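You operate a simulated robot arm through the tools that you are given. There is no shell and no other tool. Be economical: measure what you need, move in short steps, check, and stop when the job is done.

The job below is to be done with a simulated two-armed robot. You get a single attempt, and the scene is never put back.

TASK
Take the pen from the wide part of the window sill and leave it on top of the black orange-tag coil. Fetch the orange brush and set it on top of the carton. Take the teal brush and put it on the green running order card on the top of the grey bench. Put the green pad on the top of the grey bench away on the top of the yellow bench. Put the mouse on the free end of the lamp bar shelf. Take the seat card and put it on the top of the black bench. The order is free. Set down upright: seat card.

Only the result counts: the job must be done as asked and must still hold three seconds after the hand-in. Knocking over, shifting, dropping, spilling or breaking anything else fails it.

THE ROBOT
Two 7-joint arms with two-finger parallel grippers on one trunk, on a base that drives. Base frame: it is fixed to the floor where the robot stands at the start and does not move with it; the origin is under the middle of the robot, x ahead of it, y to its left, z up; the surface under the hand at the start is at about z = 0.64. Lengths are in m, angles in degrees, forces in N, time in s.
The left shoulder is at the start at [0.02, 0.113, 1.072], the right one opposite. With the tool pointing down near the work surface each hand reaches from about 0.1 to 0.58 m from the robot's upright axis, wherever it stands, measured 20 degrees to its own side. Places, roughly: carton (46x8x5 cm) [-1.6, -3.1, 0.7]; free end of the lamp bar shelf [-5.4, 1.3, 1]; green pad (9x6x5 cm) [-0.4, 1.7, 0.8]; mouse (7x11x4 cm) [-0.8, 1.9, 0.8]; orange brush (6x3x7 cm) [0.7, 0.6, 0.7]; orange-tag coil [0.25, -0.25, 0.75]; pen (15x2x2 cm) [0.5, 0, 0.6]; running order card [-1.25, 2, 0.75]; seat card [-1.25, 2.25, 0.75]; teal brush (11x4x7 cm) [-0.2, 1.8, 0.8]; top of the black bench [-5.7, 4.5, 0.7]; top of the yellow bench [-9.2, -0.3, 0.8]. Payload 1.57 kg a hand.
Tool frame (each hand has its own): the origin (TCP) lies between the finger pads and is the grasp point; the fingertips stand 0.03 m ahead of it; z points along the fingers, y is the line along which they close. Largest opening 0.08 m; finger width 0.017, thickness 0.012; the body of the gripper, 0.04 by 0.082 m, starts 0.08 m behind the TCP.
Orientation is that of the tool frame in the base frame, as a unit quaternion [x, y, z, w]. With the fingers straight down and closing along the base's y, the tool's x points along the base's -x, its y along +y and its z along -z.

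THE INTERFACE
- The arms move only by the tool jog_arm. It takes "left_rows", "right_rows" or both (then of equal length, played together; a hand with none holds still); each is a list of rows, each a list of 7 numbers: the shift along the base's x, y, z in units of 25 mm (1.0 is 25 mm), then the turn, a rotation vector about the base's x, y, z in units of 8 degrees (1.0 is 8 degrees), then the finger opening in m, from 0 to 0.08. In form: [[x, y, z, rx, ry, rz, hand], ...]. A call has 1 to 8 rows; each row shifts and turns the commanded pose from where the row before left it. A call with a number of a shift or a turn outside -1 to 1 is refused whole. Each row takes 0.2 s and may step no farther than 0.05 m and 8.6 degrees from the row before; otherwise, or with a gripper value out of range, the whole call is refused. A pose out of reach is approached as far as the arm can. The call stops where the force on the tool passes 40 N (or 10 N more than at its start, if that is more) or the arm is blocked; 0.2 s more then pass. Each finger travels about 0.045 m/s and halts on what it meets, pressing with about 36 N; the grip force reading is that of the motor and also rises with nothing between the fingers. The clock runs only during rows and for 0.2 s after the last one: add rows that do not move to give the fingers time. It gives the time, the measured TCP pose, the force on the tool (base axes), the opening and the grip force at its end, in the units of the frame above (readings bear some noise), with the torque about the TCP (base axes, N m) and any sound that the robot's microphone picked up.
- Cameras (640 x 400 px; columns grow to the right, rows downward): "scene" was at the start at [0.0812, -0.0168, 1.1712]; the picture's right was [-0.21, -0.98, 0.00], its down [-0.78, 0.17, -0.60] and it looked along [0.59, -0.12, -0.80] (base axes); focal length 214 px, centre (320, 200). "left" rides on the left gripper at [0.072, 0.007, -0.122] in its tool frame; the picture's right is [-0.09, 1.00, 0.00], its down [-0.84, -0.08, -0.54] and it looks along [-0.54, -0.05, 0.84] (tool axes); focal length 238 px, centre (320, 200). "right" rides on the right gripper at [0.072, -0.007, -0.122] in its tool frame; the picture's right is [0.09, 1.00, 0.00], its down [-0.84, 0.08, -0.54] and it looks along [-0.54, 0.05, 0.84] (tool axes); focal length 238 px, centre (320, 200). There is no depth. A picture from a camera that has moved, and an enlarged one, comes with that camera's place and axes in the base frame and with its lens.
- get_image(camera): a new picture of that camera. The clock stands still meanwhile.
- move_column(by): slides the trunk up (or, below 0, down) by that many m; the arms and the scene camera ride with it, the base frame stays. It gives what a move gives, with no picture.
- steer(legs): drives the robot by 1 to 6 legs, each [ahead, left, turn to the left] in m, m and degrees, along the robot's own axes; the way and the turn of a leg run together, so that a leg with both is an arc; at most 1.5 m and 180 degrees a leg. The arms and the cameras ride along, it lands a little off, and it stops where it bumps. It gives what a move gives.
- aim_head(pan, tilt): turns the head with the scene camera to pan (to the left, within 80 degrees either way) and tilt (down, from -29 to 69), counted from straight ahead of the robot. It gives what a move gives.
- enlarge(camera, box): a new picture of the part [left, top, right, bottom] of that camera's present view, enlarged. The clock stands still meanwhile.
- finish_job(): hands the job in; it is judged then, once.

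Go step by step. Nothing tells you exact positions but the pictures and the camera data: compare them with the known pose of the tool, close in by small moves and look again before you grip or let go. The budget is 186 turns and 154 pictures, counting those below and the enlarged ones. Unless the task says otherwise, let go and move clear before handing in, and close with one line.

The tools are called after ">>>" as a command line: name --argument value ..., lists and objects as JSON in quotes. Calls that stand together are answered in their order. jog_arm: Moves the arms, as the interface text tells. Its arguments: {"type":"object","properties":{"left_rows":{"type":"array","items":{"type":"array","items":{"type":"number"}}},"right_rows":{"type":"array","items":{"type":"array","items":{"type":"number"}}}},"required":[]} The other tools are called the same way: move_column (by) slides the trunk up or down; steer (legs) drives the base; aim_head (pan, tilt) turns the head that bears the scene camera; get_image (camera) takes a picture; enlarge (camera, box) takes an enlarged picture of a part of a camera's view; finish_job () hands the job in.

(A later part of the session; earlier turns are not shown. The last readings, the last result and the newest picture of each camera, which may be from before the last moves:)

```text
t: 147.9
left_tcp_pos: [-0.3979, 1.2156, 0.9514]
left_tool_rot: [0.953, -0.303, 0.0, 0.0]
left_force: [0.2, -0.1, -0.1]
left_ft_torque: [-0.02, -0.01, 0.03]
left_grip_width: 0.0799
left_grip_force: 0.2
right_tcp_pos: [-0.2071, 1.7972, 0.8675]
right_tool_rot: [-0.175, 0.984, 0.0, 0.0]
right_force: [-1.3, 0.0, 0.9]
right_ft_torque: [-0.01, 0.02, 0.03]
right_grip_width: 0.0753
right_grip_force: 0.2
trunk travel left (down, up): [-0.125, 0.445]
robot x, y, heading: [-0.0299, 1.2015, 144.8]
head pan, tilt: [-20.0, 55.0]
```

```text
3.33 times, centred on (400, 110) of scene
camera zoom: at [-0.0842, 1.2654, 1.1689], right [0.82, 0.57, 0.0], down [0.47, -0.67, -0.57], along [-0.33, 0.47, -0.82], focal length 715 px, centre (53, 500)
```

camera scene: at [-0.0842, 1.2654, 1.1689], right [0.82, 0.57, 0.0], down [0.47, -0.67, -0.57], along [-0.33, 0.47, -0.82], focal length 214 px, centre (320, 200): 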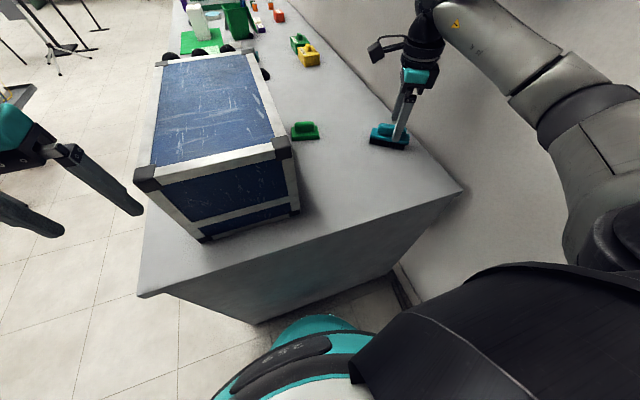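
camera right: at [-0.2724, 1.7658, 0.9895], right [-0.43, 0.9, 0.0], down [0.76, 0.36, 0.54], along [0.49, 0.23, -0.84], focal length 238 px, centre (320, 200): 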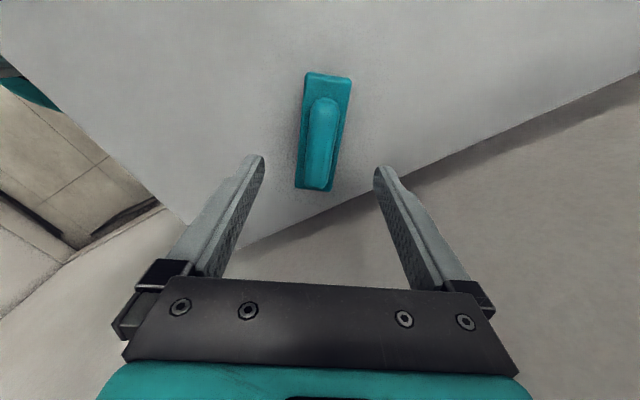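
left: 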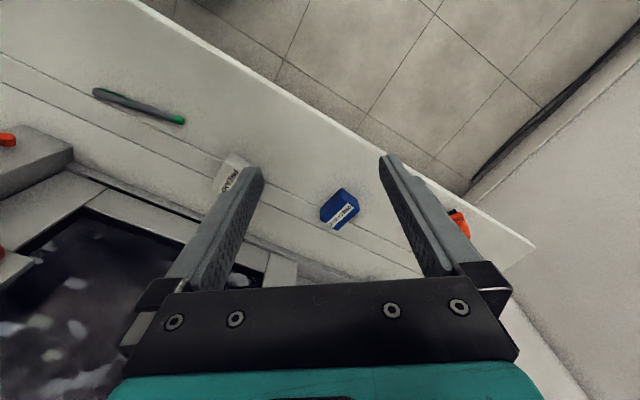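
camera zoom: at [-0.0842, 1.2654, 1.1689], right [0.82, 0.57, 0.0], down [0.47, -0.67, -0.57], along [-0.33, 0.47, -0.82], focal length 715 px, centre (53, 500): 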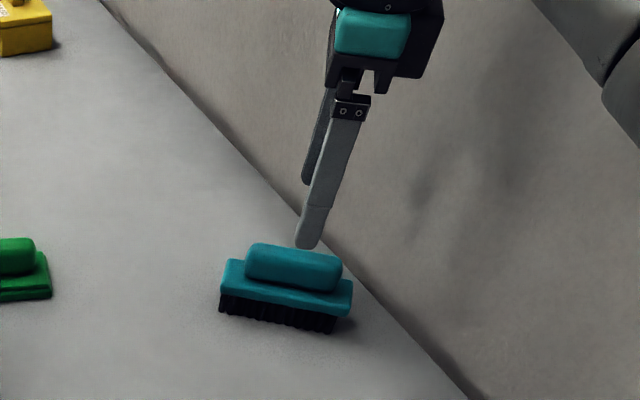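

Aligned over the brush. Descending to z ≈ 0.79 and closing.

>>> jog_arm --right_rows '[[0, 0, -1, 0, 0, -0.2, 0.075], [0, 0, -1, 0, 0, 0, 0.075], [0, 0, -1, 0, 0, 0, 0.075], [0, 0, -0.1, 0, 0, 0, 0.075], [0, 0, 0, 0, 0, 0, 0.06]]'

>>> enlarge --camera "scene" --box '[340, 50, 460, 170]'

>>> get_image --camera "right"

```text
t: 149.1
left_tcp_pos: [-0.3963, 1.2164, 0.9503]
left_tool_rot: [0.953, -0.304, 0.001, 0.0]
left_force: [0.6, -0.2, 0.1]
left_ft_torque: [-0.02, 0.03, 0.02]
left_grip_width: 0.0799
left_grip_force: 0.0
right_tcp_pos: [-0.207, 1.7965, 0.7912]
right_tool_rot: [-0.161, 0.987, 0.001, 0.0]
right_force: [-0.3, -0.3, 0.3]
right_ft_torque: [0.06, -0.01, -0.01]
right_grip_width: 0.0598
right_grip_force: 0.0
trunk travel left (down, up): [-0.125, 0.445]
robot x, y, heading: [-0.0342, 1.2003, 144.8]
head pan, tilt: [-20.0, 55.0]
```

```text
3.33 times, centred on (400, 110) of scene
camera zoom: at [-0.0842, 1.2654, 1.169], right [0.82, 0.57, 0.0], down [0.47, -0.67, -0.57], along [-0.33, 0.47, -0.82], focal length 715 px, centre (53, 500)
```

zoom: 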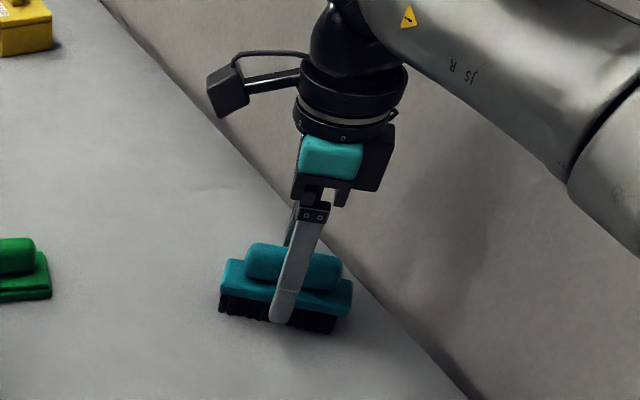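

```text
98 pictures are left
camera right: at [-0.2725, 1.7667, 0.9128], right [-0.4, 0.91, 0.0], down [0.77, 0.34, 0.54], along [0.5, 0.22, -0.84], focal length 238 px, centre (320, 200)
```

right: 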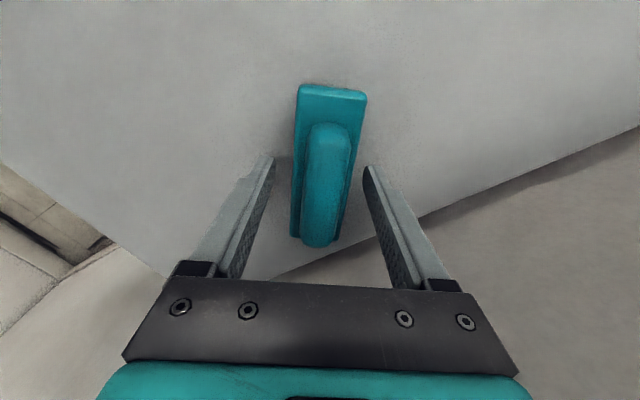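

>>> jog_arm --right_rows '[[0, 0, 0, 0, 0, 0, 0.03], [0, 0, 0, 0, 0, 0, 0.02], [0, 0, 0, 0, 0, 0, 0.02], [0, 0, 0, 0, 0, 0, 0.02], [0, 0, 1, 0, 0, 0, 0.02], [0, 0, 1, 0, 0, 0, 0.02], [0, 0, 0.5, 0, 0, 0, 0.02]]'

>>> enlarge --camera "scene" --box '[340, 50, 460, 170]'

```text
t: 150.7
left_tcp_pos: [-0.3961, 1.2156, 0.951]
left_tool_rot: [0.953, -0.303, 0.001, 0.0]
left_force: [-0.5, -0.3, -0.1]
left_ft_torque: [-0.02, 0.01, 0.03]
left_grip_width: 0.08
left_grip_force: 0.0
right_tcp_pos: [-0.2075, 1.796, 0.8541]
right_tool_rot: [-0.161, 0.987, -0.001, 0.0]
right_force: [-0.8, -0.3, -0.5]
right_ft_torque: [0.03, 0.0, 0.0]
right_grip_width: 0.0391
right_grip_force: 35.8
trunk travel left (down, up): [-0.125, 0.445]
robot x, y, heading: [-0.0309, 1.1983, 144.5]
head pan, tilt: [-20.0, 55.0]
```

```text
3.33 times, centred on (400, 110) of scene
camera zoom: at [-0.0842, 1.2654, 1.1689], right [0.82, 0.57, 0.0], down [0.47, -0.67, -0.57], along [-0.33, 0.47, -0.82], focal length 715 px, centre (53, 500)
```

zoom: 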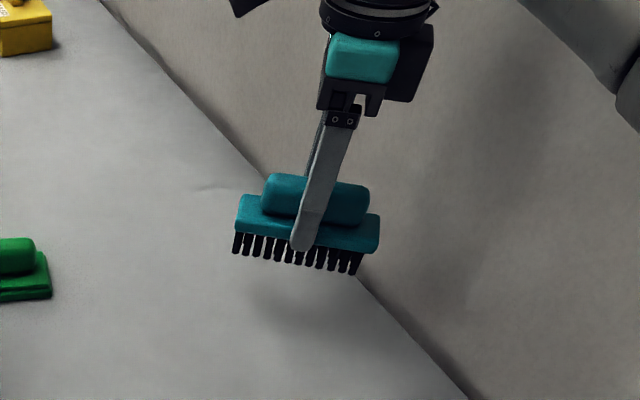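

Teal brush held. I'll withdraw from under the shelf, back off, and drive round to the front of the bench by the card.

>>> jog_arm --right_rows '[[0.3, -0.9, 0.1, 0, 0, 0, 0.02], [0.4, -1, 0.1, 0, 0, 0, 0.02], [0.4, -1, 0.2, 0, 0, 0, 0.02], [0.4, -1, 0.2, 0, 0, 0, 0.02], [0.4, -1, 0.3, 0, 0, 0, 0.02], [0.4, -1, 0.3, 0, 0, 0, 0.02], [0.4, -1, 0.3, 0, 0, 0, 0.02], [0.4, -1, 0.3, 0, 0, 0, 0.02]]'

>>> steer --legs '[[-0.3, 0, 0], [0, 0.8, 0], [0, 0, -90], [0, 0.9, 0], [0, 0.9, 0]]'

>>> aim_head --pan -10 --tilt 45

>>> get_image --camera "scene"

```text
t: 152.5
left_tcp_pos: [-0.3966, 1.2156, 0.951]
left_tool_rot: [0.953, -0.303, 0.0, -0.001]
left_force: [-0.7, 0.7, -0.2]
left_ft_torque: [-0.05, -0.01, 0.03]
left_grip_width: 0.0804
left_grip_force: 0.1
right_tcp_pos: [-0.1272, 1.5969, 0.8993]
right_tool_rot: [-0.16, 0.987, 0.0, 0.0]
right_force: [0.0, -0.7, -0.5]
right_ft_torque: [-0.01, -0.01, -0.01]
right_grip_width: 0.0391
right_grip_force: 35.6
trunk travel left (down, up): [-0.125, 0.445]
robot x, y, heading: [-0.0279, 1.2027, 144.8]
head pan, tilt: [-20.0, 55.0]
```

```text
t: 171.0
left_tcp_pos: [-1.7148, 1.7664, 0.9502]
left_tool_rot: [-0.464, 0.886, 0.0, -0.001]
left_force: [-0.4, -0.2, -0.3]
left_ft_torque: [0.0, 0.0, 0.0]
left_grip_width: 0.0799
left_grip_force: 0.1
right_tcp_pos: [-1.3304, 1.5008, 0.8988]
right_tool_rot: [0.579, 0.815, 0.0, 0.0]
right_force: [-0.2, -0.5, -1.5]
right_ft_torque: [0.01, -0.01, -0.01]
right_grip_width: 0.0393
right_grip_force: 36.0
trunk travel left (down, up): [-0.125, 0.445]
robot x, y, heading: [-1.7244, 1.403, 55.0]
head pan, tilt: [-20.0, 55.0]
```

```text
t: 171.7
left_tcp_pos: [-1.7153, 1.7675, 0.9502]
left_tool_rot: [-0.464, 0.886, 0.001, -0.001]
left_force: [0.4, -0.2, -0.5]
left_ft_torque: [0.02, 0.02, 0.01]
left_grip_width: 0.0799
left_grip_force: 0.1
right_tcp_pos: [-1.3315, 1.4995, 0.9]
right_tool_rot: [0.58, 0.814, 0.0, 0.0]
right_force: [-0.1, -0.5, -0.8]
right_ft_torque: [0.05, -0.01, 0.01]
right_grip_width: 0.0392
right_grip_force: 35.7
trunk travel left (down, up): [-0.125, 0.445]
robot x, y, heading: [-1.7237, 1.4049, 55.3]
head pan, tilt: [-10.0, 45.0]
```

```text
96 pictures are left
camera scene: at [-1.6638, 1.4675, 1.1823], right [0.71, -0.7, 0.0], down [-0.5, -0.5, -0.71], along [0.5, 0.5, -0.71], focal length 214 px, centre (320, 200)
```

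scene: 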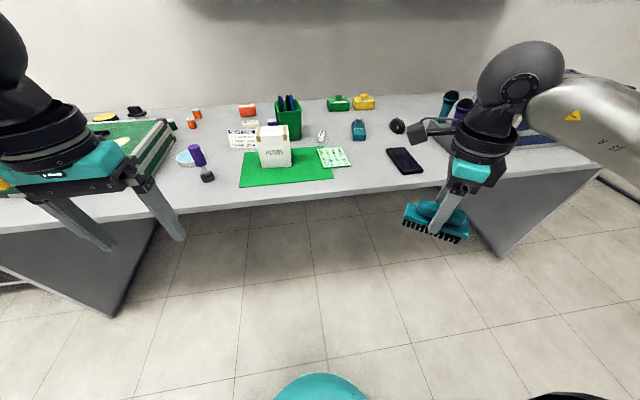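

>>> steer --legs '[[0.26, 0, 0]]'

>>> aim_head --pan -15 --tilt 50

>>> get_image --camera "scene"

>>> enlarge --camera "scene" --box '[200, 80, 400, 220]'

```text
t: 173.6
left_tcp_pos: [-1.5643, 1.9808, 0.9507]
left_tool_rot: [-0.461, 0.887, 0.0, -0.001]
left_force: [-0.2, -0.3, -0.5]
left_ft_torque: [0.0, -0.02, -0.01]
left_grip_width: 0.0801
left_grip_force: 0.1
right_tcp_pos: [-1.1815, 1.7132, 0.9001]
right_tool_rot: [0.581, 0.814, 0.0, 0.0]
right_force: [0.6, -0.1, 0.1]
right_ft_torque: [0.01, 0.04, -0.04]
right_grip_width: 0.0392
right_grip_force: 35.9
trunk travel left (down, up): [-0.125, 0.445]
robot x, y, heading: [-1.576, 1.6158, 54.9]
head pan, tilt: [-10.0, 45.0]
```

```text
t: 174.2
left_tcp_pos: [-1.5645, 1.98, 0.9519]
left_tool_rot: [-0.463, 0.886, 0.001, -0.001]
left_force: [-0.3, 0.4, 0.1]
left_ft_torque: [-0.04, 0.0, 0.01]
left_grip_width: 0.0799
left_grip_force: 0.1
right_tcp_pos: [-1.1817, 1.715, 0.8995]
right_tool_rot: [0.582, 0.813, 0.0, 0.0]
right_force: [0.4, -0.2, -0.2]
right_ft_torque: [0.03, -0.03, 0.01]
right_grip_width: 0.0391
right_grip_force: 36.5
trunk travel left (down, up): [-0.125, 0.445]
robot x, y, heading: [-1.5749, 1.6177, 55.1]
head pan, tilt: [-15.0, 50.0]
```

```text
95 pictures are left
camera scene: at [-1.5127, 1.674, 1.1755], right [0.64, -0.77, 0.0], down [-0.59, -0.49, -0.64], along [0.49, 0.41, -0.77], focal length 214 px, centre (320, 200)
```

scene: 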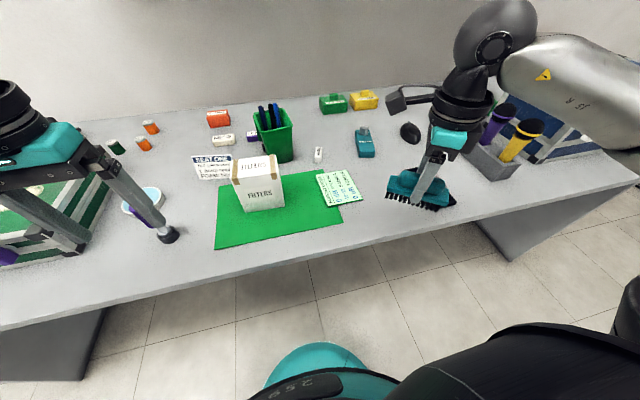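

```text
2.86 times, centred on (300, 150) of scene
camera zoom: at [-1.5127, 1.674, 1.1755], right [0.64, -0.77, 0.0], down [-0.59, -0.49, -0.64], along [0.49, 0.41, -0.77], focal length 613 px, centre (377, 343)
```

zoom: 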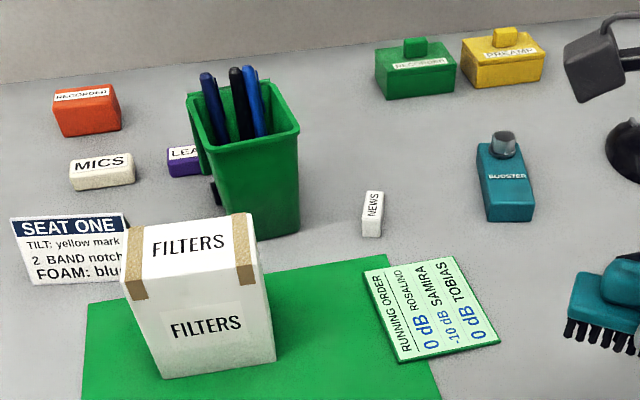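

The card's centre is about [-1.168, 1.899], 9×12 cm, with its long side at 55°. I'll turn the brush to yaw 55° and bring it over the card.

>>> jog_arm --right_rows '[[0, 0, 0, 0, 0, 1, 0.02], [0, 0, 0, 0, 0, 1, 0.02], [0, 0, 0, 0, 0, 1, 0.02], [0, 0, 0, 0, 0, 1, 0.02], [0, 0, 0, 0, 0, 1, 0.02], [0, 0, 0, 0, 0, 1, 0.02], [0, 0, 0, 0, 0, 1, 0.02], [0, 0, 0, 0, 0, 1, 0.02]]'

>>> jog_arm --right_rows '[[0.07, 0.9, 0, 0, 0, 1, 0.02], [0.07, 0.9, 0, 0, 0, 1, 0.02], [0.07, 0.9, 0, 0, 0, 1, 0.02], [0.07, 0.9, 0, 0, 0, 1, 0.02], [0.07, 0.9, 0, 0, 0, 1, 0.02], [0.07, 0.95, 0, 0, 0, 1, 0.02], [0.07, 0.95, 0, 0, 0, 1, 0.02], [0.05, 0.95, 0, 0, 0, 0.78, 0.02]]'

>>> get_image --camera "right"

>>> get_image --camera "scene"

```text
t: 176.1
left_tcp_pos: [-1.5642, 1.9796, 0.9517]
left_tool_rot: [-0.463, 0.886, 0.0, 0.0]
left_force: [-0.3, -0.1, -0.3]
left_ft_torque: [0.03, 0.01, 0.02]
left_grip_width: 0.08
left_grip_force: 0.2
right_tcp_pos: [-1.1818, 1.7139, 0.8993]
right_tool_rot: [0.06, 0.998, 0.0, 0.0]
right_force: [-0.5, 0.3, -0.7]
right_ft_torque: [0.03, -0.03, 0.01]
right_grip_width: 0.0393
right_grip_force: 36.2
trunk travel left (down, up): [-0.125, 0.445]
robot x, y, heading: [-1.5772, 1.6176, 55.3]
head pan, tilt: [-15.0, 50.0]
```

```text
t: 177.8
left_tcp_pos: [-1.5644, 1.9805, 0.9507]
left_tool_rot: [-0.462, 0.887, 0.0, 0.0]
left_force: [-0.6, -0.6, 0.6]
left_ft_torque: [0.0, -0.02, -0.01]
left_grip_width: 0.08
left_grip_force: 0.0
right_tcp_pos: [-1.1679, 1.8997, 0.8977]
right_tool_rot: [-0.464, 0.886, 0.0, 0.0]
right_force: [0.1, -0.5, -0.7]
right_ft_torque: [0.01, -0.02, 0.02]
right_grip_width: 0.0391
right_grip_force: 36.0
trunk travel left (down, up): [-0.125, 0.445]
robot x, y, heading: [-1.5744, 1.6137, 55.2]
head pan, tilt: [-15.0, 50.0]
```

```text
93 pictures are left
camera right: at [-1.2039, 1.8366, 1.0193], right [-0.87, 0.49, 0.0], down [0.41, 0.73, 0.54], along [0.27, 0.47, -0.84], focal length 238 px, centre (320, 200)
```

right: 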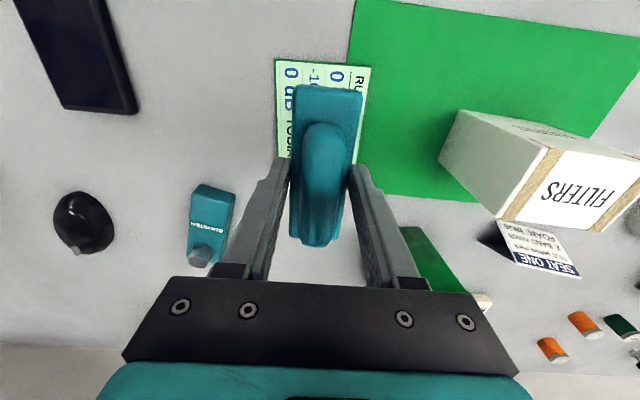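

```text
92 pictures are left
camera scene: at [-1.5128, 1.6741, 1.1754], right [0.64, -0.77, 0.0], down [-0.59, -0.49, -0.64], along [0.49, 0.41, -0.77], focal length 214 px, centre (320, 200)
```

scene: 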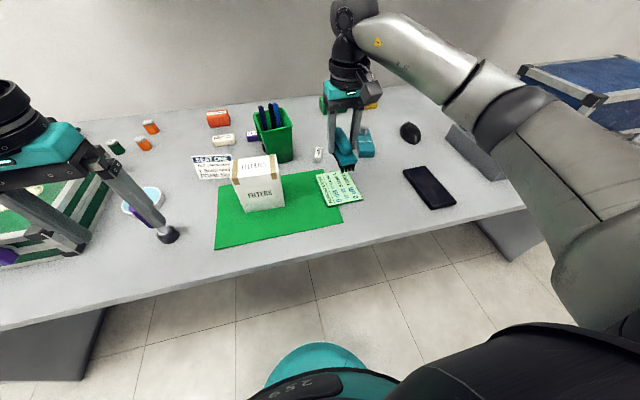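

Both views agree on the card. Lowering the brush.

>>> jog_arm --right_rows '[[0, 0, -1, 0, 0, 0, 0.02], [0, 0, -1, 0, 0, 0, 0.02], [0, 0, -1, 0, 0, 0, 0.02], [0, 0, -0.75, 0, 0, 0, 0.02], [0, 0, 0, 0, 0, 0, 0.02]]'

>>> jog_arm --right_rows '[[0, 0, -0.15, 0, 0, 0, 0.02], [0, 0, 0, 0, 0, 0, 0.02]]'

>>> enlarge --camera "scene" --box '[280, 110, 420, 230]'

```text
t: 179.1
left_tcp_pos: [-1.5642, 1.981, 0.9516]
left_tool_rot: [-0.463, 0.887, 0.001, 0.0]
left_force: [0.8, 0.2, -0.6]
left_ft_torque: [-0.01, 0.02, -0.01]
left_grip_width: 0.08
left_grip_force: 0.1
right_tcp_pos: [-1.1672, 1.8973, 0.8046]
right_tool_rot: [-0.462, 0.887, 0.001, 0.0]
right_force: [-0.3, -0.5, -0.9]
right_ft_torque: [0.0, 0.01, 0.02]
right_grip_width: 0.0391
right_grip_force: 35.9
trunk travel left (down, up): [-0.125, 0.445]
robot x, y, heading: [-1.5752, 1.6167, 54.9]
head pan, tilt: [-15.0, 50.0]
```

```text
t: 179.7
left_tcp_pos: [-1.5647, 1.9807, 0.9508]
left_tool_rot: [-0.462, 0.887, 0.0, 0.001]
left_force: [-1.1, 0.1, 0.4]
left_ft_torque: [0.01, -0.02, 0.01]
left_grip_width: 0.0802
left_grip_force: 0.1
right_tcp_pos: [-1.1677, 1.8982, 0.8015]
right_tool_rot: [-0.462, 0.887, 0.001, 0.0]
right_force: [-1.3, -0.5, -1.6]
right_ft_torque: [0.01, 0.01, 0.01]
right_grip_width: 0.039
right_grip_force: 35.7
trunk travel left (down, up): [-0.125, 0.445]
robot x, y, heading: [-1.5754, 1.619, 54.9]
head pan, tilt: [-15.0, 50.0]
```

```text
3.33 times, centred on (350, 170) of scene
camera zoom: at [-1.5127, 1.674, 1.1754], right [0.64, -0.77, 0.0], down [-0.59, -0.49, -0.64], along [0.49, 0.41, -0.77], focal length 715 px, centre (220, 300)
```

zoom: 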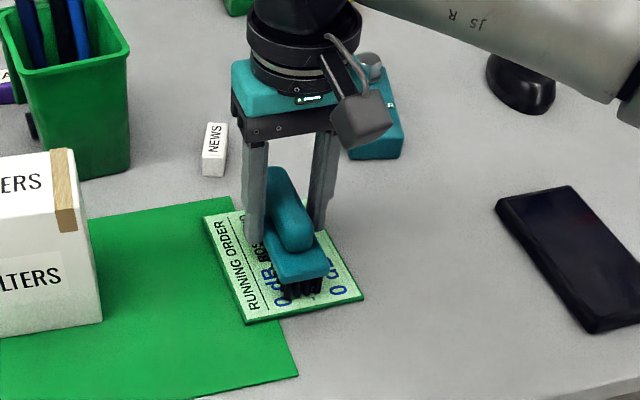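

>>> jog_arm --right_rows '[[0, 0, -0.15, 0, 0, 0, 0.02], [0, 0, 0, 0, 0, 0, 0.02]]'

>>> jog_arm --right_rows '[[0, 0, -0.1, 0, 0, 0, 0.02], [0, 0, 0, 0, 0, 0, 0.02]]'

```text
t: 180.2
left_tcp_pos: [-1.5644, 1.981, 0.9507]
left_tool_rot: [-0.462, 0.887, -0.001, 0.0]
left_force: [0.6, 0.0, -0.6]
left_ft_torque: [0.0, 0.01, 0.01]
left_grip_width: 0.08
left_grip_force: 0.0
right_tcp_pos: [-1.1672, 1.8994, 0.7984]
right_tool_rot: [-0.463, 0.886, 0.001, 0.0]
right_force: [1.2, 0.2, 2.4]
right_ft_torque: [0.08, 0.02, 0.0]
right_grip_width: 0.039
right_grip_force: 35.9
trunk travel left (down, up): [-0.125, 0.445]
robot x, y, heading: [-1.5794, 1.6157, 54.9]
head pan, tilt: [-15.0, 50.0]
```

```text
t: 180.8
left_tcp_pos: [-1.5649, 1.9794, 0.9518]
left_tool_rot: [-0.462, 0.887, 0.0, 0.001]
left_force: [-0.4, -0.4, -0.3]
left_ft_torque: [-0.02, 0.02, 0.01]
left_grip_width: 0.0799
left_grip_force: 0.0
right_tcp_pos: [-1.1662, 1.8986, 0.7981]
right_tool_rot: [-0.462, 0.887, 0.002, 0.001]
right_force: [0.6, -1.1, 16.5]
right_ft_torque: [-0.1, 0.36, 0.04]
right_grip_width: 0.0392
right_grip_force: 36.1
trunk travel left (down, up): [-0.125, 0.445]
robot x, y, heading: [-1.5772, 1.6188, 55.1]
head pan, tilt: [-15.0, 50.0]
```

Full contact; easing off, releasing and rising.

>>> jog_arm --right_rows '[[0, 0, 0.06, 0, 0, 0, 0.02], [0, 0, 0, 0, 0, 0, 0.045], [0, 0, 0, 0, 0, 0, 0.06], [0, 0, 0, 0, 0, 0, 0.065], [0, 0, 1, 0, 0, 0, 0.065], [0, 0, 1, 0, 0, 0, 0.065], [0, 0, 1, 0, 0, 0, 0.065], [0, 0, 1, 0, 0, 0, 0.065]]'

>>> enlarge --camera "scene" --box '[280, 110, 420, 230]'

```text
t: 182.7
left_tcp_pos: [-1.5641, 1.9803, 0.9502]
left_tool_rot: [-0.462, 0.887, 0.0, 0.0]
left_force: [-0.4, 0.2, -0.1]
left_ft_torque: [-0.02, -0.02, 0.02]
left_grip_width: 0.08
left_grip_force: 0.0
right_tcp_pos: [-1.1671, 1.8987, 0.8963]
right_tool_rot: [-0.462, 0.887, 0.0, 0.0]
right_force: [-1.0, 0.2, -0.3]
right_ft_torque: [0.03, -0.04, 0.04]
right_grip_width: 0.065
right_grip_force: 0.1
trunk travel left (down, up): [-0.125, 0.445]
robot x, y, heading: [-1.5758, 1.6179, 55.3]
head pan, tilt: [-15.0, 50.0]
```

```text
3.33 times, centred on (350, 170) of scene
camera zoom: at [-1.5128, 1.6739, 1.1755], right [0.64, -0.77, 0.0], down [-0.59, -0.49, -0.64], along [0.49, 0.41, -0.77], focal length 715 px, centre (220, 300)
```

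zoom: 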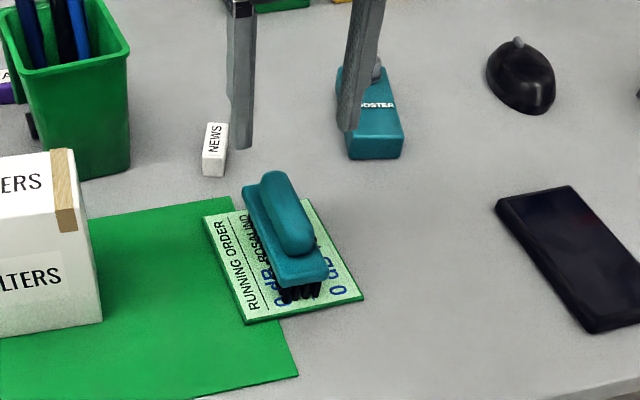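

Teal brush is on the card. Next is the seat card behind the "FILTERS" box; I'll look at it with the left hand camera and a zoom.

>>> get_image --camera "left"

>>> enlarge --camera "scene" --box '[180, 130, 300, 220]'

```text
89 pictures are left
camera left: at [-1.6106, 1.9244, 1.074], right [-0.76, 0.65, 0.0], down [0.54, 0.64, 0.54], along [0.35, 0.41, -0.84], focal length 238 px, centre (320, 200)
```

left: 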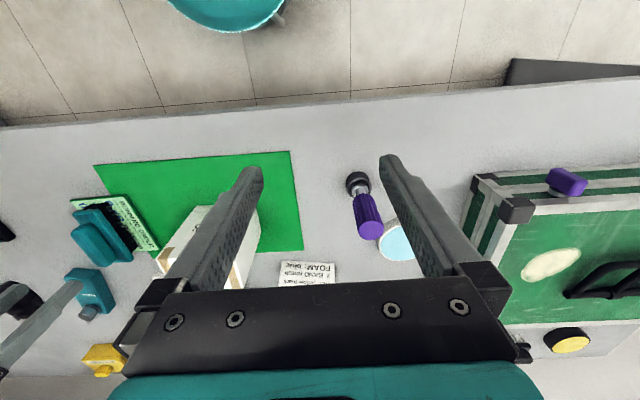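

```text
4.44 times, centred on (240, 175) of scene
camera zoom: at [-1.5128, 1.6739, 1.1755], right [0.64, -0.77, 0.0], down [-0.59, -0.49, -0.64], along [0.49, 0.41, -0.77], focal length 953 px, centre (676, 311)
```

zoom: 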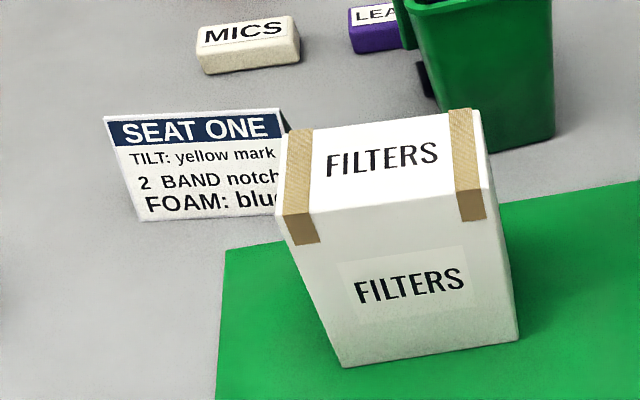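

The seat card is a small tent; its ridge runs from [-1.38, 2.227] to [-1.31, 2.156] at z ≈ 0.81. I'll retract the right hand, ease the base forward, and bring the left hand over it at yaw 135°.

>>> jog_arm --right_rows '[[-0.5, -0.8, 0.7, 0, 0, 0, 0.065], [-0.5, -0.8, 0.7, 0, 0, 0, 0.065], [-0.5, -0.8, 0.6, 0, 0, 0, 0.065], [-0.5, -0.8, 0, 0, 0, 0, 0.065]]' --left_rows '[[0, 0, 0.5, 0, 0, 1, 0.07], [0, 0, 0.5, 0, 0, 1, 0.07], [0, 0, 0, 0, 0, 1, 0.07], [0, 0, 0, 0, 0, 1, 0.07]]'

>>> steer --legs '[[0.06, 0, 0]]'

>>> jog_arm --left_rows '[[0.9, 0.8, 0, 0, 0, 1, 0.07], [0.9, 0.8, 0, 0, 0, 1, 0.07], [0.9, 0.8, 0, 0, 0, 1, 0.07], [0.9, 0.8, 0, 0, 0, 1, 0.07], [0.9, 0.8, 0, 0, 0, 1, 0.07], [0.9, 0.8, 0, 0, 0, 1, 0.07], [0.9, 0.8, 0, 0, 0, 0, 0.07], [0.5, 0.4, 0, 0, 0, 0, 0.07]]'

>>> get_image --camera "left"

>>> get_image --camera "scene"

```text
t: 183.7
left_tcp_pos: [-1.5635, 1.9819, 0.9772]
left_tool_rot: [-0.69, 0.724, 0.0, -0.001]
left_force: [0.5, -0.5, -0.5]
left_ft_torque: [0.0, -0.01, -0.01]
left_grip_width: 0.0701
left_grip_force: 0.0
right_tcp_pos: [-1.2175, 1.8182, 0.9467]
right_tool_rot: [-0.462, 0.887, 0.0, 0.0]
right_force: [0.0, 0.3, 0.1]
right_ft_torque: [-0.01, 0.03, -0.05]
right_grip_width: 0.0647
right_grip_force: 0.0
trunk travel left (down, up): [-0.125, 0.445]
robot x, y, heading: [-1.5749, 1.615, 54.9]
head pan, tilt: [-15.0, 50.0]
```

```text
t: 184.6
left_tcp_pos: [-1.532, 2.0278, 0.9762]
left_tool_rot: [-0.69, 0.724, 0.001, -0.001]
left_force: [0.2, 0.0, -0.2]
left_ft_torque: [0.0, 0.01, -0.03]
left_grip_width: 0.07
left_grip_force: 0.1
right_tcp_pos: [-1.1829, 1.8665, 0.9459]
right_tool_rot: [-0.463, 0.886, 0.0, 0.0]
right_force: [1.0, 0.4, -0.3]
right_ft_torque: [0.01, 0.01, -0.06]
right_grip_width: 0.0652
right_grip_force: 0.0
trunk travel left (down, up): [-0.125, 0.445]
robot x, y, heading: [-1.545, 1.6631, 55.0]
head pan, tilt: [-15.0, 50.0]
```

```text
t: 186.4
left_tcp_pos: [-1.3603, 2.177, 0.9759]
left_tool_rot: [0.924, -0.382, -0.002, 0.0]
left_force: [0.0, 0.1, -0.6]
left_ft_torque: [-0.03, 0.01, 0.02]
left_grip_width: 0.07
left_grip_force: 0.0
right_tcp_pos: [-1.1829, 1.8658, 0.9457]
right_tool_rot: [-0.462, 0.887, 0.0, 0.0]
right_force: [0.5, 0.6, -0.1]
right_ft_torque: [0.0, 0.01, -0.03]
right_grip_width: 0.0652
right_grip_force: 0.1
trunk travel left (down, up): [-0.125, 0.445]
robot x, y, heading: [-1.5466, 1.6656, 55.0]
head pan, tilt: [-15.0, 50.0]
```

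```text
87 pictures are left
camera left: at [-1.3132, 2.1204, 1.0983], right [-0.77, -0.64, 0.0], down [-0.54, 0.65, 0.54], along [-0.35, 0.42, -0.84], focal length 238 px, centre (320, 200)
```

left: 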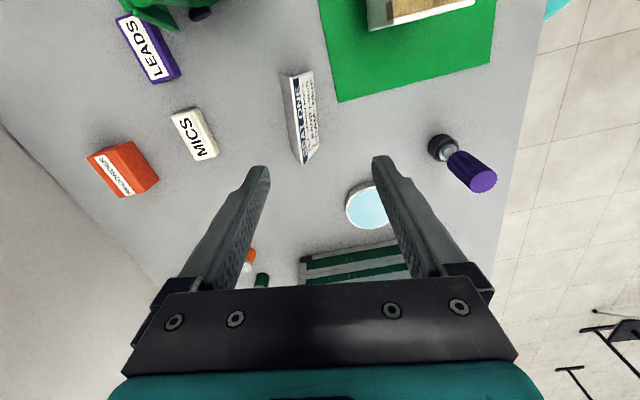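

```text
86 pictures are left
camera scene: at [-1.4794, 1.7214, 1.1754], right [0.64, -0.77, 0.0], down [-0.59, -0.49, -0.64], along [0.49, 0.41, -0.77], focal length 214 px, centre (320, 200)
```

scene: 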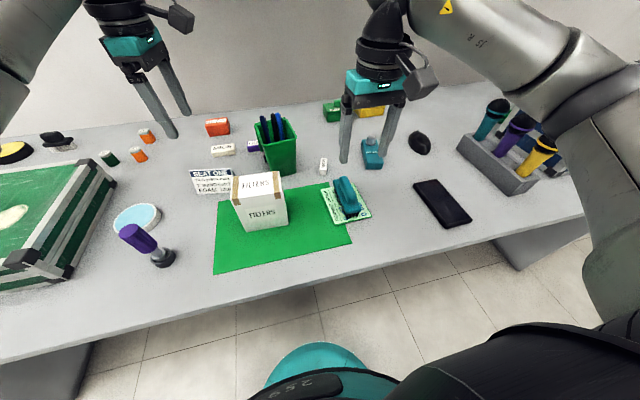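

Ridge centre refined to about [-1.342, 2.195]. Going to just above it for a check.

>>> jog_arm --left_rows '[[0.36, 0.36, -0.5, 0, 0, 0.15, 0.07], [0.36, 0.36, -1, 0, 0, 0, 0.07], [0, 0, -1, 0, 0, 0, 0.07], [0, 0, -1, 0, 0, 0, 0.07], [0, 0, -0.5, 0, 0, 0, 0.07], [0, 0, 0, 0, 0, 0, 0.07]]'

>>> get_image --camera "left"

>>> enlarge --camera "scene" --box '[120, 60, 320, 230]'

```text
t: 187.8
left_tcp_pos: [-1.3427, 2.1953, 0.8753]
left_tool_rot: [0.928, -0.372, 0.0, 0.0]
left_force: [0.3, 0.7, 0.8]
left_ft_torque: [0.04, -0.04, -0.01]
left_grip_width: 0.0699
left_grip_force: 0.1
right_tcp_pos: [-1.1839, 1.8662, 0.9466]
right_tool_rot: [-0.462, 0.887, 0.0, 0.0]
right_force: [0.3, 0.4, -0.3]
right_ft_torque: [-0.02, 0.04, 0.01]
right_grip_width: 0.0653
right_grip_force: 0.1
trunk travel left (down, up): [-0.125, 0.445]
robot x, y, heading: [-1.5441, 1.6644, 55.0]
head pan, tilt: [-15.0, 50.0]
```

```text
85 pictures are left
camera left: at [-1.2945, 2.1401, 0.9986], right [-0.75, -0.66, 0.0], down [-0.55, 0.63, 0.54], along [-0.36, 0.41, -0.84], focal length 238 px, centre (320, 200)
```

left: 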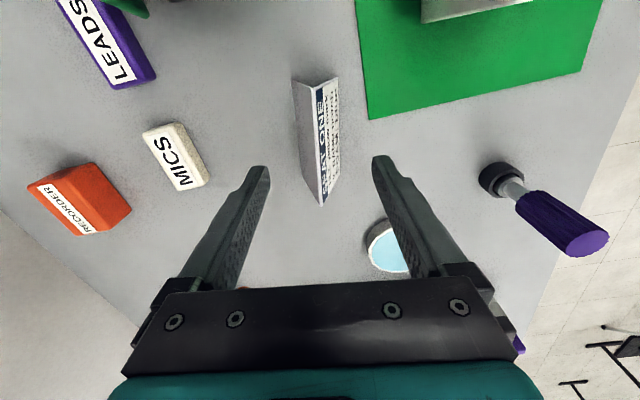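

```text
2.35 times, centred on (220, 145) of scene
camera zoom: at [-1.4795, 1.7214, 1.1755], right [0.64, -0.77, 0.0], down [-0.59, -0.49, -0.64], along [0.49, 0.41, -0.77], focal length 505 px, centre (555, 329)
```

zoom: 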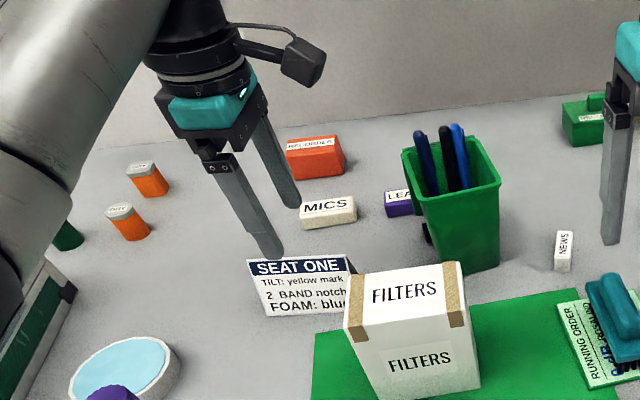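

Centred on the ridge. Descending and closing gently.

>>> jog_arm --left_rows '[[0, 0, -1, 0, 0, 0, 0.07], [0, 0, -1, 0, 0, 0, 0.07], [0, 0, -0.9, 0, 0, 0, 0.07], [0, 0, 0, 0, 0, 0, 0.05], [0, 0, 0, 0, 0, 0, 0.03], [0, 0, 0, 0, 0, 0, 0.01], [0, 0, 0, 0, 0, 0, 0.005], [0, 0, 0, 0, 0, 0, 0.005]]'

>>> enlarge --camera "scene" --box '[120, 60, 320, 230]'

```text
t: 189.6
left_tcp_pos: [-1.3433, 2.1967, 0.805]
left_tool_rot: [0.928, -0.373, -0.001, 0.001]
left_force: [-0.3, -0.8, 0.3]
left_ft_torque: [0.02, -0.04, -0.01]
left_grip_width: 0.0193
left_grip_force: 29.2
right_tcp_pos: [-1.1833, 1.8669, 0.9452]
right_tool_rot: [-0.462, 0.887, -0.001, -0.001]
right_force: [-0.1, 0.2, 1.0]
right_ft_torque: [-0.02, 0.0, 0.01]
right_grip_width: 0.0649
right_grip_force: 0.1
trunk travel left (down, up): [-0.125, 0.445]
robot x, y, heading: [-1.5442, 1.662, 54.9]
head pan, tilt: [-15.0, 50.0]
```

```text
2.35 times, centred on (220, 145) of scene
camera zoom: at [-1.4795, 1.7215, 1.1755], right [0.64, -0.77, 0.0], down [-0.59, -0.49, -0.64], along [0.49, 0.41, -0.77], focal length 505 px, centre (555, 329)
```

zoom: 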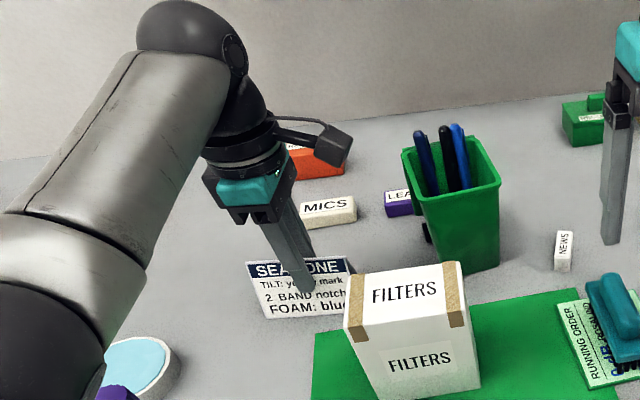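

Gripped at 19 mm. Lifting slowly.

>>> jog_arm --left_rows '[[0, 0, 0.3, 0, 0, 0, 0.005], [0, 0, 0.6, 0, 0, 0, 0.005], [0, 0, 1, 0, 0, 0, 0.005], [0, 0, 1, 0, 0, 0, 0.005], [0, 0, 1, 0, 0, 0, 0.005], [0, 0, 1, 0, 0, 0, 0.005], [0, 0, 1, 0, 0, 0, 0.005]]'

>>> get_image --camera "left"

>>> enlarge --camera "scene" --box '[120, 40, 320, 210]'

```text
t: 191.2
left_tcp_pos: [-1.3449, 2.1957, 0.9519]
left_tool_rot: [0.928, -0.373, -0.001, 0.001]
left_force: [0.0, -0.8, -0.3]
left_ft_torque: [-0.02, 0.0, -0.02]
left_grip_width: 0.0182
left_grip_force: 32.8
right_tcp_pos: [-1.184, 1.865, 0.9463]
right_tool_rot: [-0.462, 0.887, 0.0, 0.0]
right_force: [-0.4, 0.0, 0.0]
right_ft_torque: [0.02, 0.01, 0.01]
right_grip_width: 0.0651
right_grip_force: 0.1
trunk travel left (down, up): [-0.125, 0.445]
robot x, y, heading: [-1.5416, 1.6671, 55.0]
head pan, tilt: [-15.0, 50.0]
```

```text
82 pictures are left
camera left: at [-1.297, 2.1403, 1.0747], right [-0.75, -0.66, 0.0], down [-0.55, 0.63, 0.54], along [-0.36, 0.41, -0.84], focal length 238 px, centre (320, 200)
```

left: 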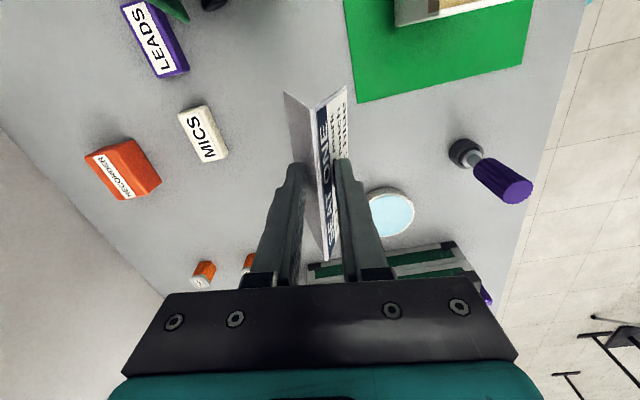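

```text
2.35 times, centred on (220, 125) of scene
camera zoom: at [-1.4796, 1.7213, 1.1755], right [0.64, -0.77, 0.0], down [-0.59, -0.49, -0.64], along [0.49, 0.41, -0.77], focal length 505 px, centre (555, 376)
```

zoom: 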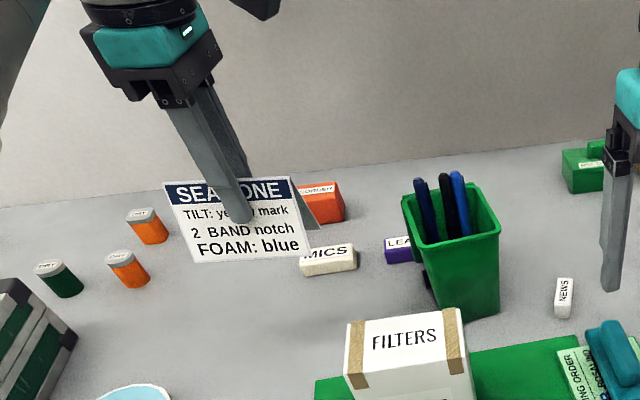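

The seat card is held upright. I'll tuck the left hand back and strafe right so the right hand can get the mouse.

>>> jog_arm --left_rows '[[0, 0, 1, 0, 0, 0, 0.005], [0, 0, 1, 0, 0, 0, 0.005], [-0.8, -1, 0, 0, 0, 0, 0.005], [-0.8, -1, 0, 0, 0, 0, 0.005], [-0.8, -1, 0, 0, 0, 0, 0.005], [-0.8, -1, 0, 0, 0, 0, 0.005], [-0.8, -1, 0, 0, 0, 0, 0.005], [-0.8, -1, 0, 0, 0, 0, 0.005]]' --right_rows '[[0, 0, 0.6, 0, 0, 0, 0.08], [0, 0, 0.6, 0, 0, 0, 0.08], [0, 0, 0, 0, 0, 0, 0.08], [0, 0, 0, 0, 0, 0, 0.08], [0, 0, 0, 0, 0, 0, 0.08], [0, 0, 0, 0, 0, 0, 0.08], [0, 0, 0, 0, 0, 0, 0.08], [0, 0, 0, 0, 0, 0, 0.08]]'

>>> steer --legs '[[0.03, -0.37, 0]]'

>>> get_image --camera "right"

>>> get_image --camera "scene"

```text
t: 193.0
left_tcp_pos: [-1.4634, 2.0448, 1.0015]
left_tool_rot: [0.929, -0.371, -0.001, 0.001]
left_force: [-1.2, -0.1, 0.3]
left_ft_torque: [0.01, 0.0, 0.02]
left_grip_width: 0.0182
left_grip_force: 32.6
right_tcp_pos: [-1.1838, 1.8652, 0.9763]
right_tool_rot: [-0.463, 0.886, 0.0, 0.0]
right_force: [-0.2, 0.5, -0.5]
right_ft_torque: [-0.01, 0.01, -0.02]
right_grip_width: 0.0799
right_grip_force: 0.1
trunk travel left (down, up): [-0.125, 0.445]
robot x, y, heading: [-1.545, 1.6672, 55.2]
head pan, tilt: [-15.0, 50.0]
```

```text
t: 195.4
left_tcp_pos: [-1.1402, 1.8539, 1.0012]
left_tool_rot: [0.928, -0.374, -0.001, 0.001]
left_force: [-0.6, 0.4, -0.2]
left_ft_torque: [0.0, -0.02, 0.01]
left_grip_width: 0.0172
left_grip_force: 31.8
right_tcp_pos: [-0.86, 1.6736, 0.9745]
right_tool_rot: [-0.461, 0.888, 0.001, 0.0]
right_force: [0.3, -0.7, 0.2]
right_ft_torque: [0.0, 0.01, -0.01]
right_grip_width: 0.0799
right_grip_force: 0.0
trunk travel left (down, up): [-0.125, 0.445]
robot x, y, heading: [-1.225, 1.4734, 54.6]
head pan, tilt: [-15.0, 50.0]
```

```text
80 pictures are left
camera right: at [-0.8961, 1.6118, 1.0973], right [-0.87, 0.5, 0.0], down [0.42, 0.73, 0.54], along [0.27, 0.47, -0.84], focal length 238 px, centre (320, 200)
```

right: 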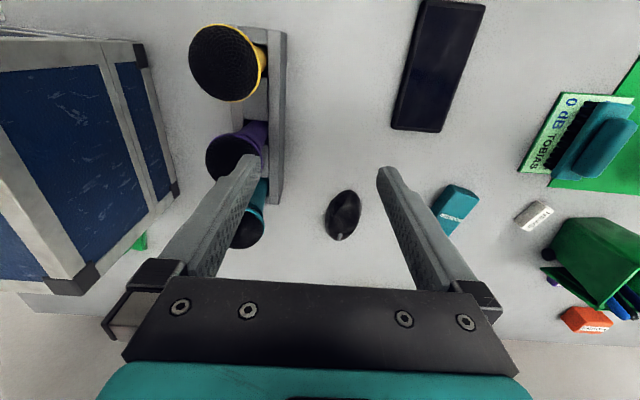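

```text
79 pictures are left
camera scene: at [-1.1571, 1.5311, 1.1754], right [0.64, -0.77, 0.0], down [-0.59, -0.49, -0.64], along [0.49, 0.41, -0.77], focal length 214 px, centre (320, 200)
```

scene: 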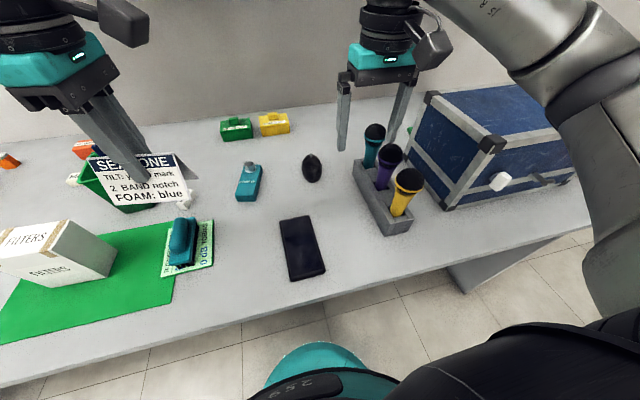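

The mouse is at about [-0.808, 1.846], with its long axis about 53°. I'll bring the right hand over it for a check.

>>> jog_arm --right_rows '[[0.3, 1, 0, 0, 0, -0.2, 0.08], [0.3, 1, 0, 0, 0, 0, 0.08], [0.3, 1, 0, 0, 0, 0, 0.08], [0.3, 1, -0.5, 0, 0, 0, 0.08], [0.3, 1, -0.7, 0, 0, 0, 0.08], [0.3, 1, -1, 0, 0, 0, 0.08], [0.3, 0.9, -1, 0, 0, 0, 0.08], [0, 0, -0.8, 0, 0, 0, 0.08]]'

>>> get_image --camera "right"

>>> enlarge --camera "scene" --box '[240, 80, 420, 220]'

```text
t: 197.2
left_tcp_pos: [-1.1389, 1.8542, 1.0031]
left_tool_rot: [0.928, -0.373, -0.001, 0.001]
left_force: [0.7, 0.7, 0.0]
left_ft_torque: [-0.01, -0.01, -0.04]
left_grip_width: 0.0173
left_grip_force: 31.5
right_tcp_pos: [-0.8091, 1.847, 0.8766]
right_tool_rot: [-0.449, 0.894, 0.0, 0.0]
right_force: [0.3, -0.5, 0.7]
right_ft_torque: [0.02, 0.0, -0.01]
right_grip_width: 0.0804
right_grip_force: 0.1
trunk travel left (down, up): [-0.125, 0.445]
robot x, y, heading: [-1.2172, 1.473, 54.7]
head pan, tilt: [-15.0, 50.0]
```

```text
78 pictures are left
camera right: at [-0.8466, 1.7848, 0.9975], right [-0.85, 0.52, 0.0], down [0.44, 0.72, 0.54], along [0.28, 0.46, -0.84], focal length 238 px, centre (320, 200)
```

right: 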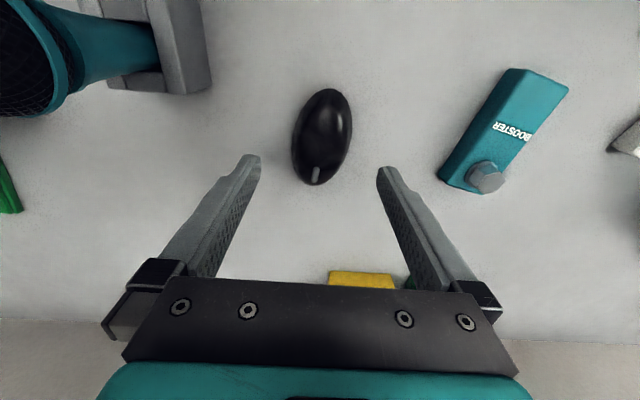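

```text
2.86 times, centred on (330, 150) of scene
camera zoom: at [-1.1573, 1.5313, 1.1754], right [0.64, -0.77, 0.0], down [-0.59, -0.49, -0.64], along [0.49, 0.41, -0.77], focal length 613 px, centre (291, 343)
```

zoom: 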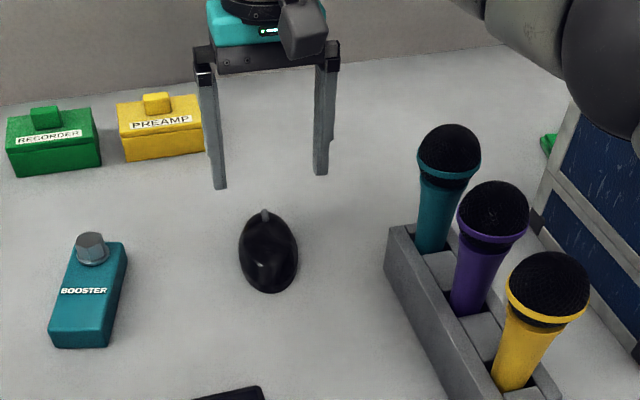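

Mouse width is about 6 cm, centred. Small correction, then descend and close.

>>> jog_arm --right_rows '[[0.08, 0.2, -0.5, 0, 0, -0.4, 0.08], [0, 0, -1, 0, 0, 0, 0.08], [0, 0, -1, 0, 0, 0, 0.08], [0, 0, -1, 0, 0, 0, 0.08], [0, 0, -0.4, 0, 0, 0, 0.08], [0, 0, 0, 0, 0, 0, 0.08]]'

>>> get_image --camera "right"

```text
t: 198.6
left_tcp_pos: [-1.1397, 1.8549, 1.0025]
left_tool_rot: [0.927, -0.374, -0.001, 0.001]
left_force: [0.2, 1.0, 0.1]
left_ft_torque: [-0.02, 0.01, 0.02]
left_grip_width: 0.0167
left_grip_force: 32.0
right_tcp_pos: [-0.8043, 1.8513, 0.7769]
right_tool_rot: [-0.423, 0.906, -0.001, -0.001]
right_force: [0.4, -0.3, 0.1]
right_ft_torque: [-0.01, 0.01, 0.02]
right_grip_width: 0.0798
right_grip_force: 0.1
trunk travel left (down, up): [-0.125, 0.445]
robot x, y, heading: [-1.2185, 1.4765, 54.7]
head pan, tilt: [-15.0, 50.0]
```

```text
76 pictures are left
camera right: at [-0.8464, 1.7916, 0.8983], right [-0.82, 0.57, 0.0], down [0.48, 0.69, 0.54], along [0.31, 0.45, -0.84], focal length 238 px, centre (320, 200)
```

right: 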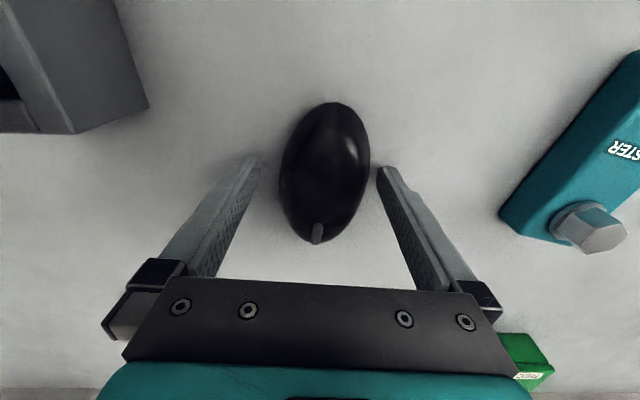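

Well straddled. I notice the seat card creeping in the left grip, so I'll close on the mouse and ease the left squeeze at the same time.

>>> jog_arm --right_rows '[[0, 0, 0, 0, 0, 0, 0.06], [0, 0, 0, 0, 0, 0, 0.04], [0, 0, 0, 0, 0, 0, 0.03], [0, 0, 0, 0, 0, 0, 0.03]]' --left_rows '[[0, 0, 0, 0, 0, 0, 0.016], [0, 0, 0, 0, 0, 0, 0.016], [0, 0, 0, 0, 0, 0, 0.016], [0, 0, 0, 0, 0, 0, 0.016]]'

>>> get_image --camera "left"

```text
t: 199.6
left_tcp_pos: [-1.1381, 1.8539, 1.0017]
left_tool_rot: [0.928, -0.374, 0.0, 0.0]
left_force: [-0.1, 0.5, 0.1]
left_ft_torque: [0.01, 0.0, -0.02]
left_grip_width: 0.018
left_grip_force: 10.5
right_tcp_pos: [-0.8053, 1.8519, 0.7777]
right_tool_rot: [-0.423, 0.906, 0.0, 0.0]
right_force: [-1.0, 0.4, -0.2]
right_ft_torque: [0.0, -0.02, 0.0]
right_grip_width: 0.0607
right_grip_force: 35.7
trunk travel left (down, up): [-0.125, 0.445]
robot x, y, heading: [-1.2197, 1.4736, 54.7]
head pan, tilt: [-15.0, 50.0]
```

```text
75 pictures are left
camera left: at [-1.0915, 1.7988, 1.1248], right [-0.76, -0.65, 0.0], down [-0.55, 0.64, 0.54], along [-0.35, 0.41, -0.84], focal length 238 px, centre (320, 200)
```

left: 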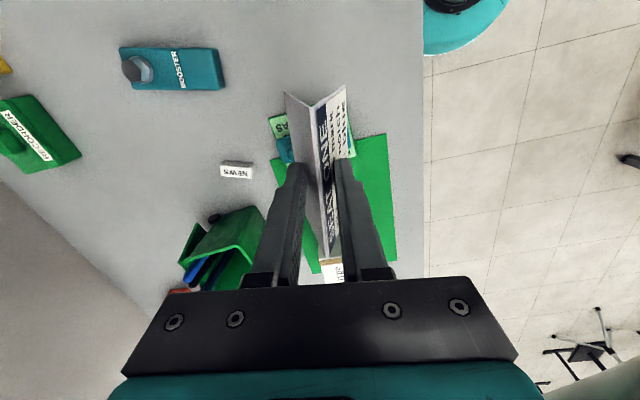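

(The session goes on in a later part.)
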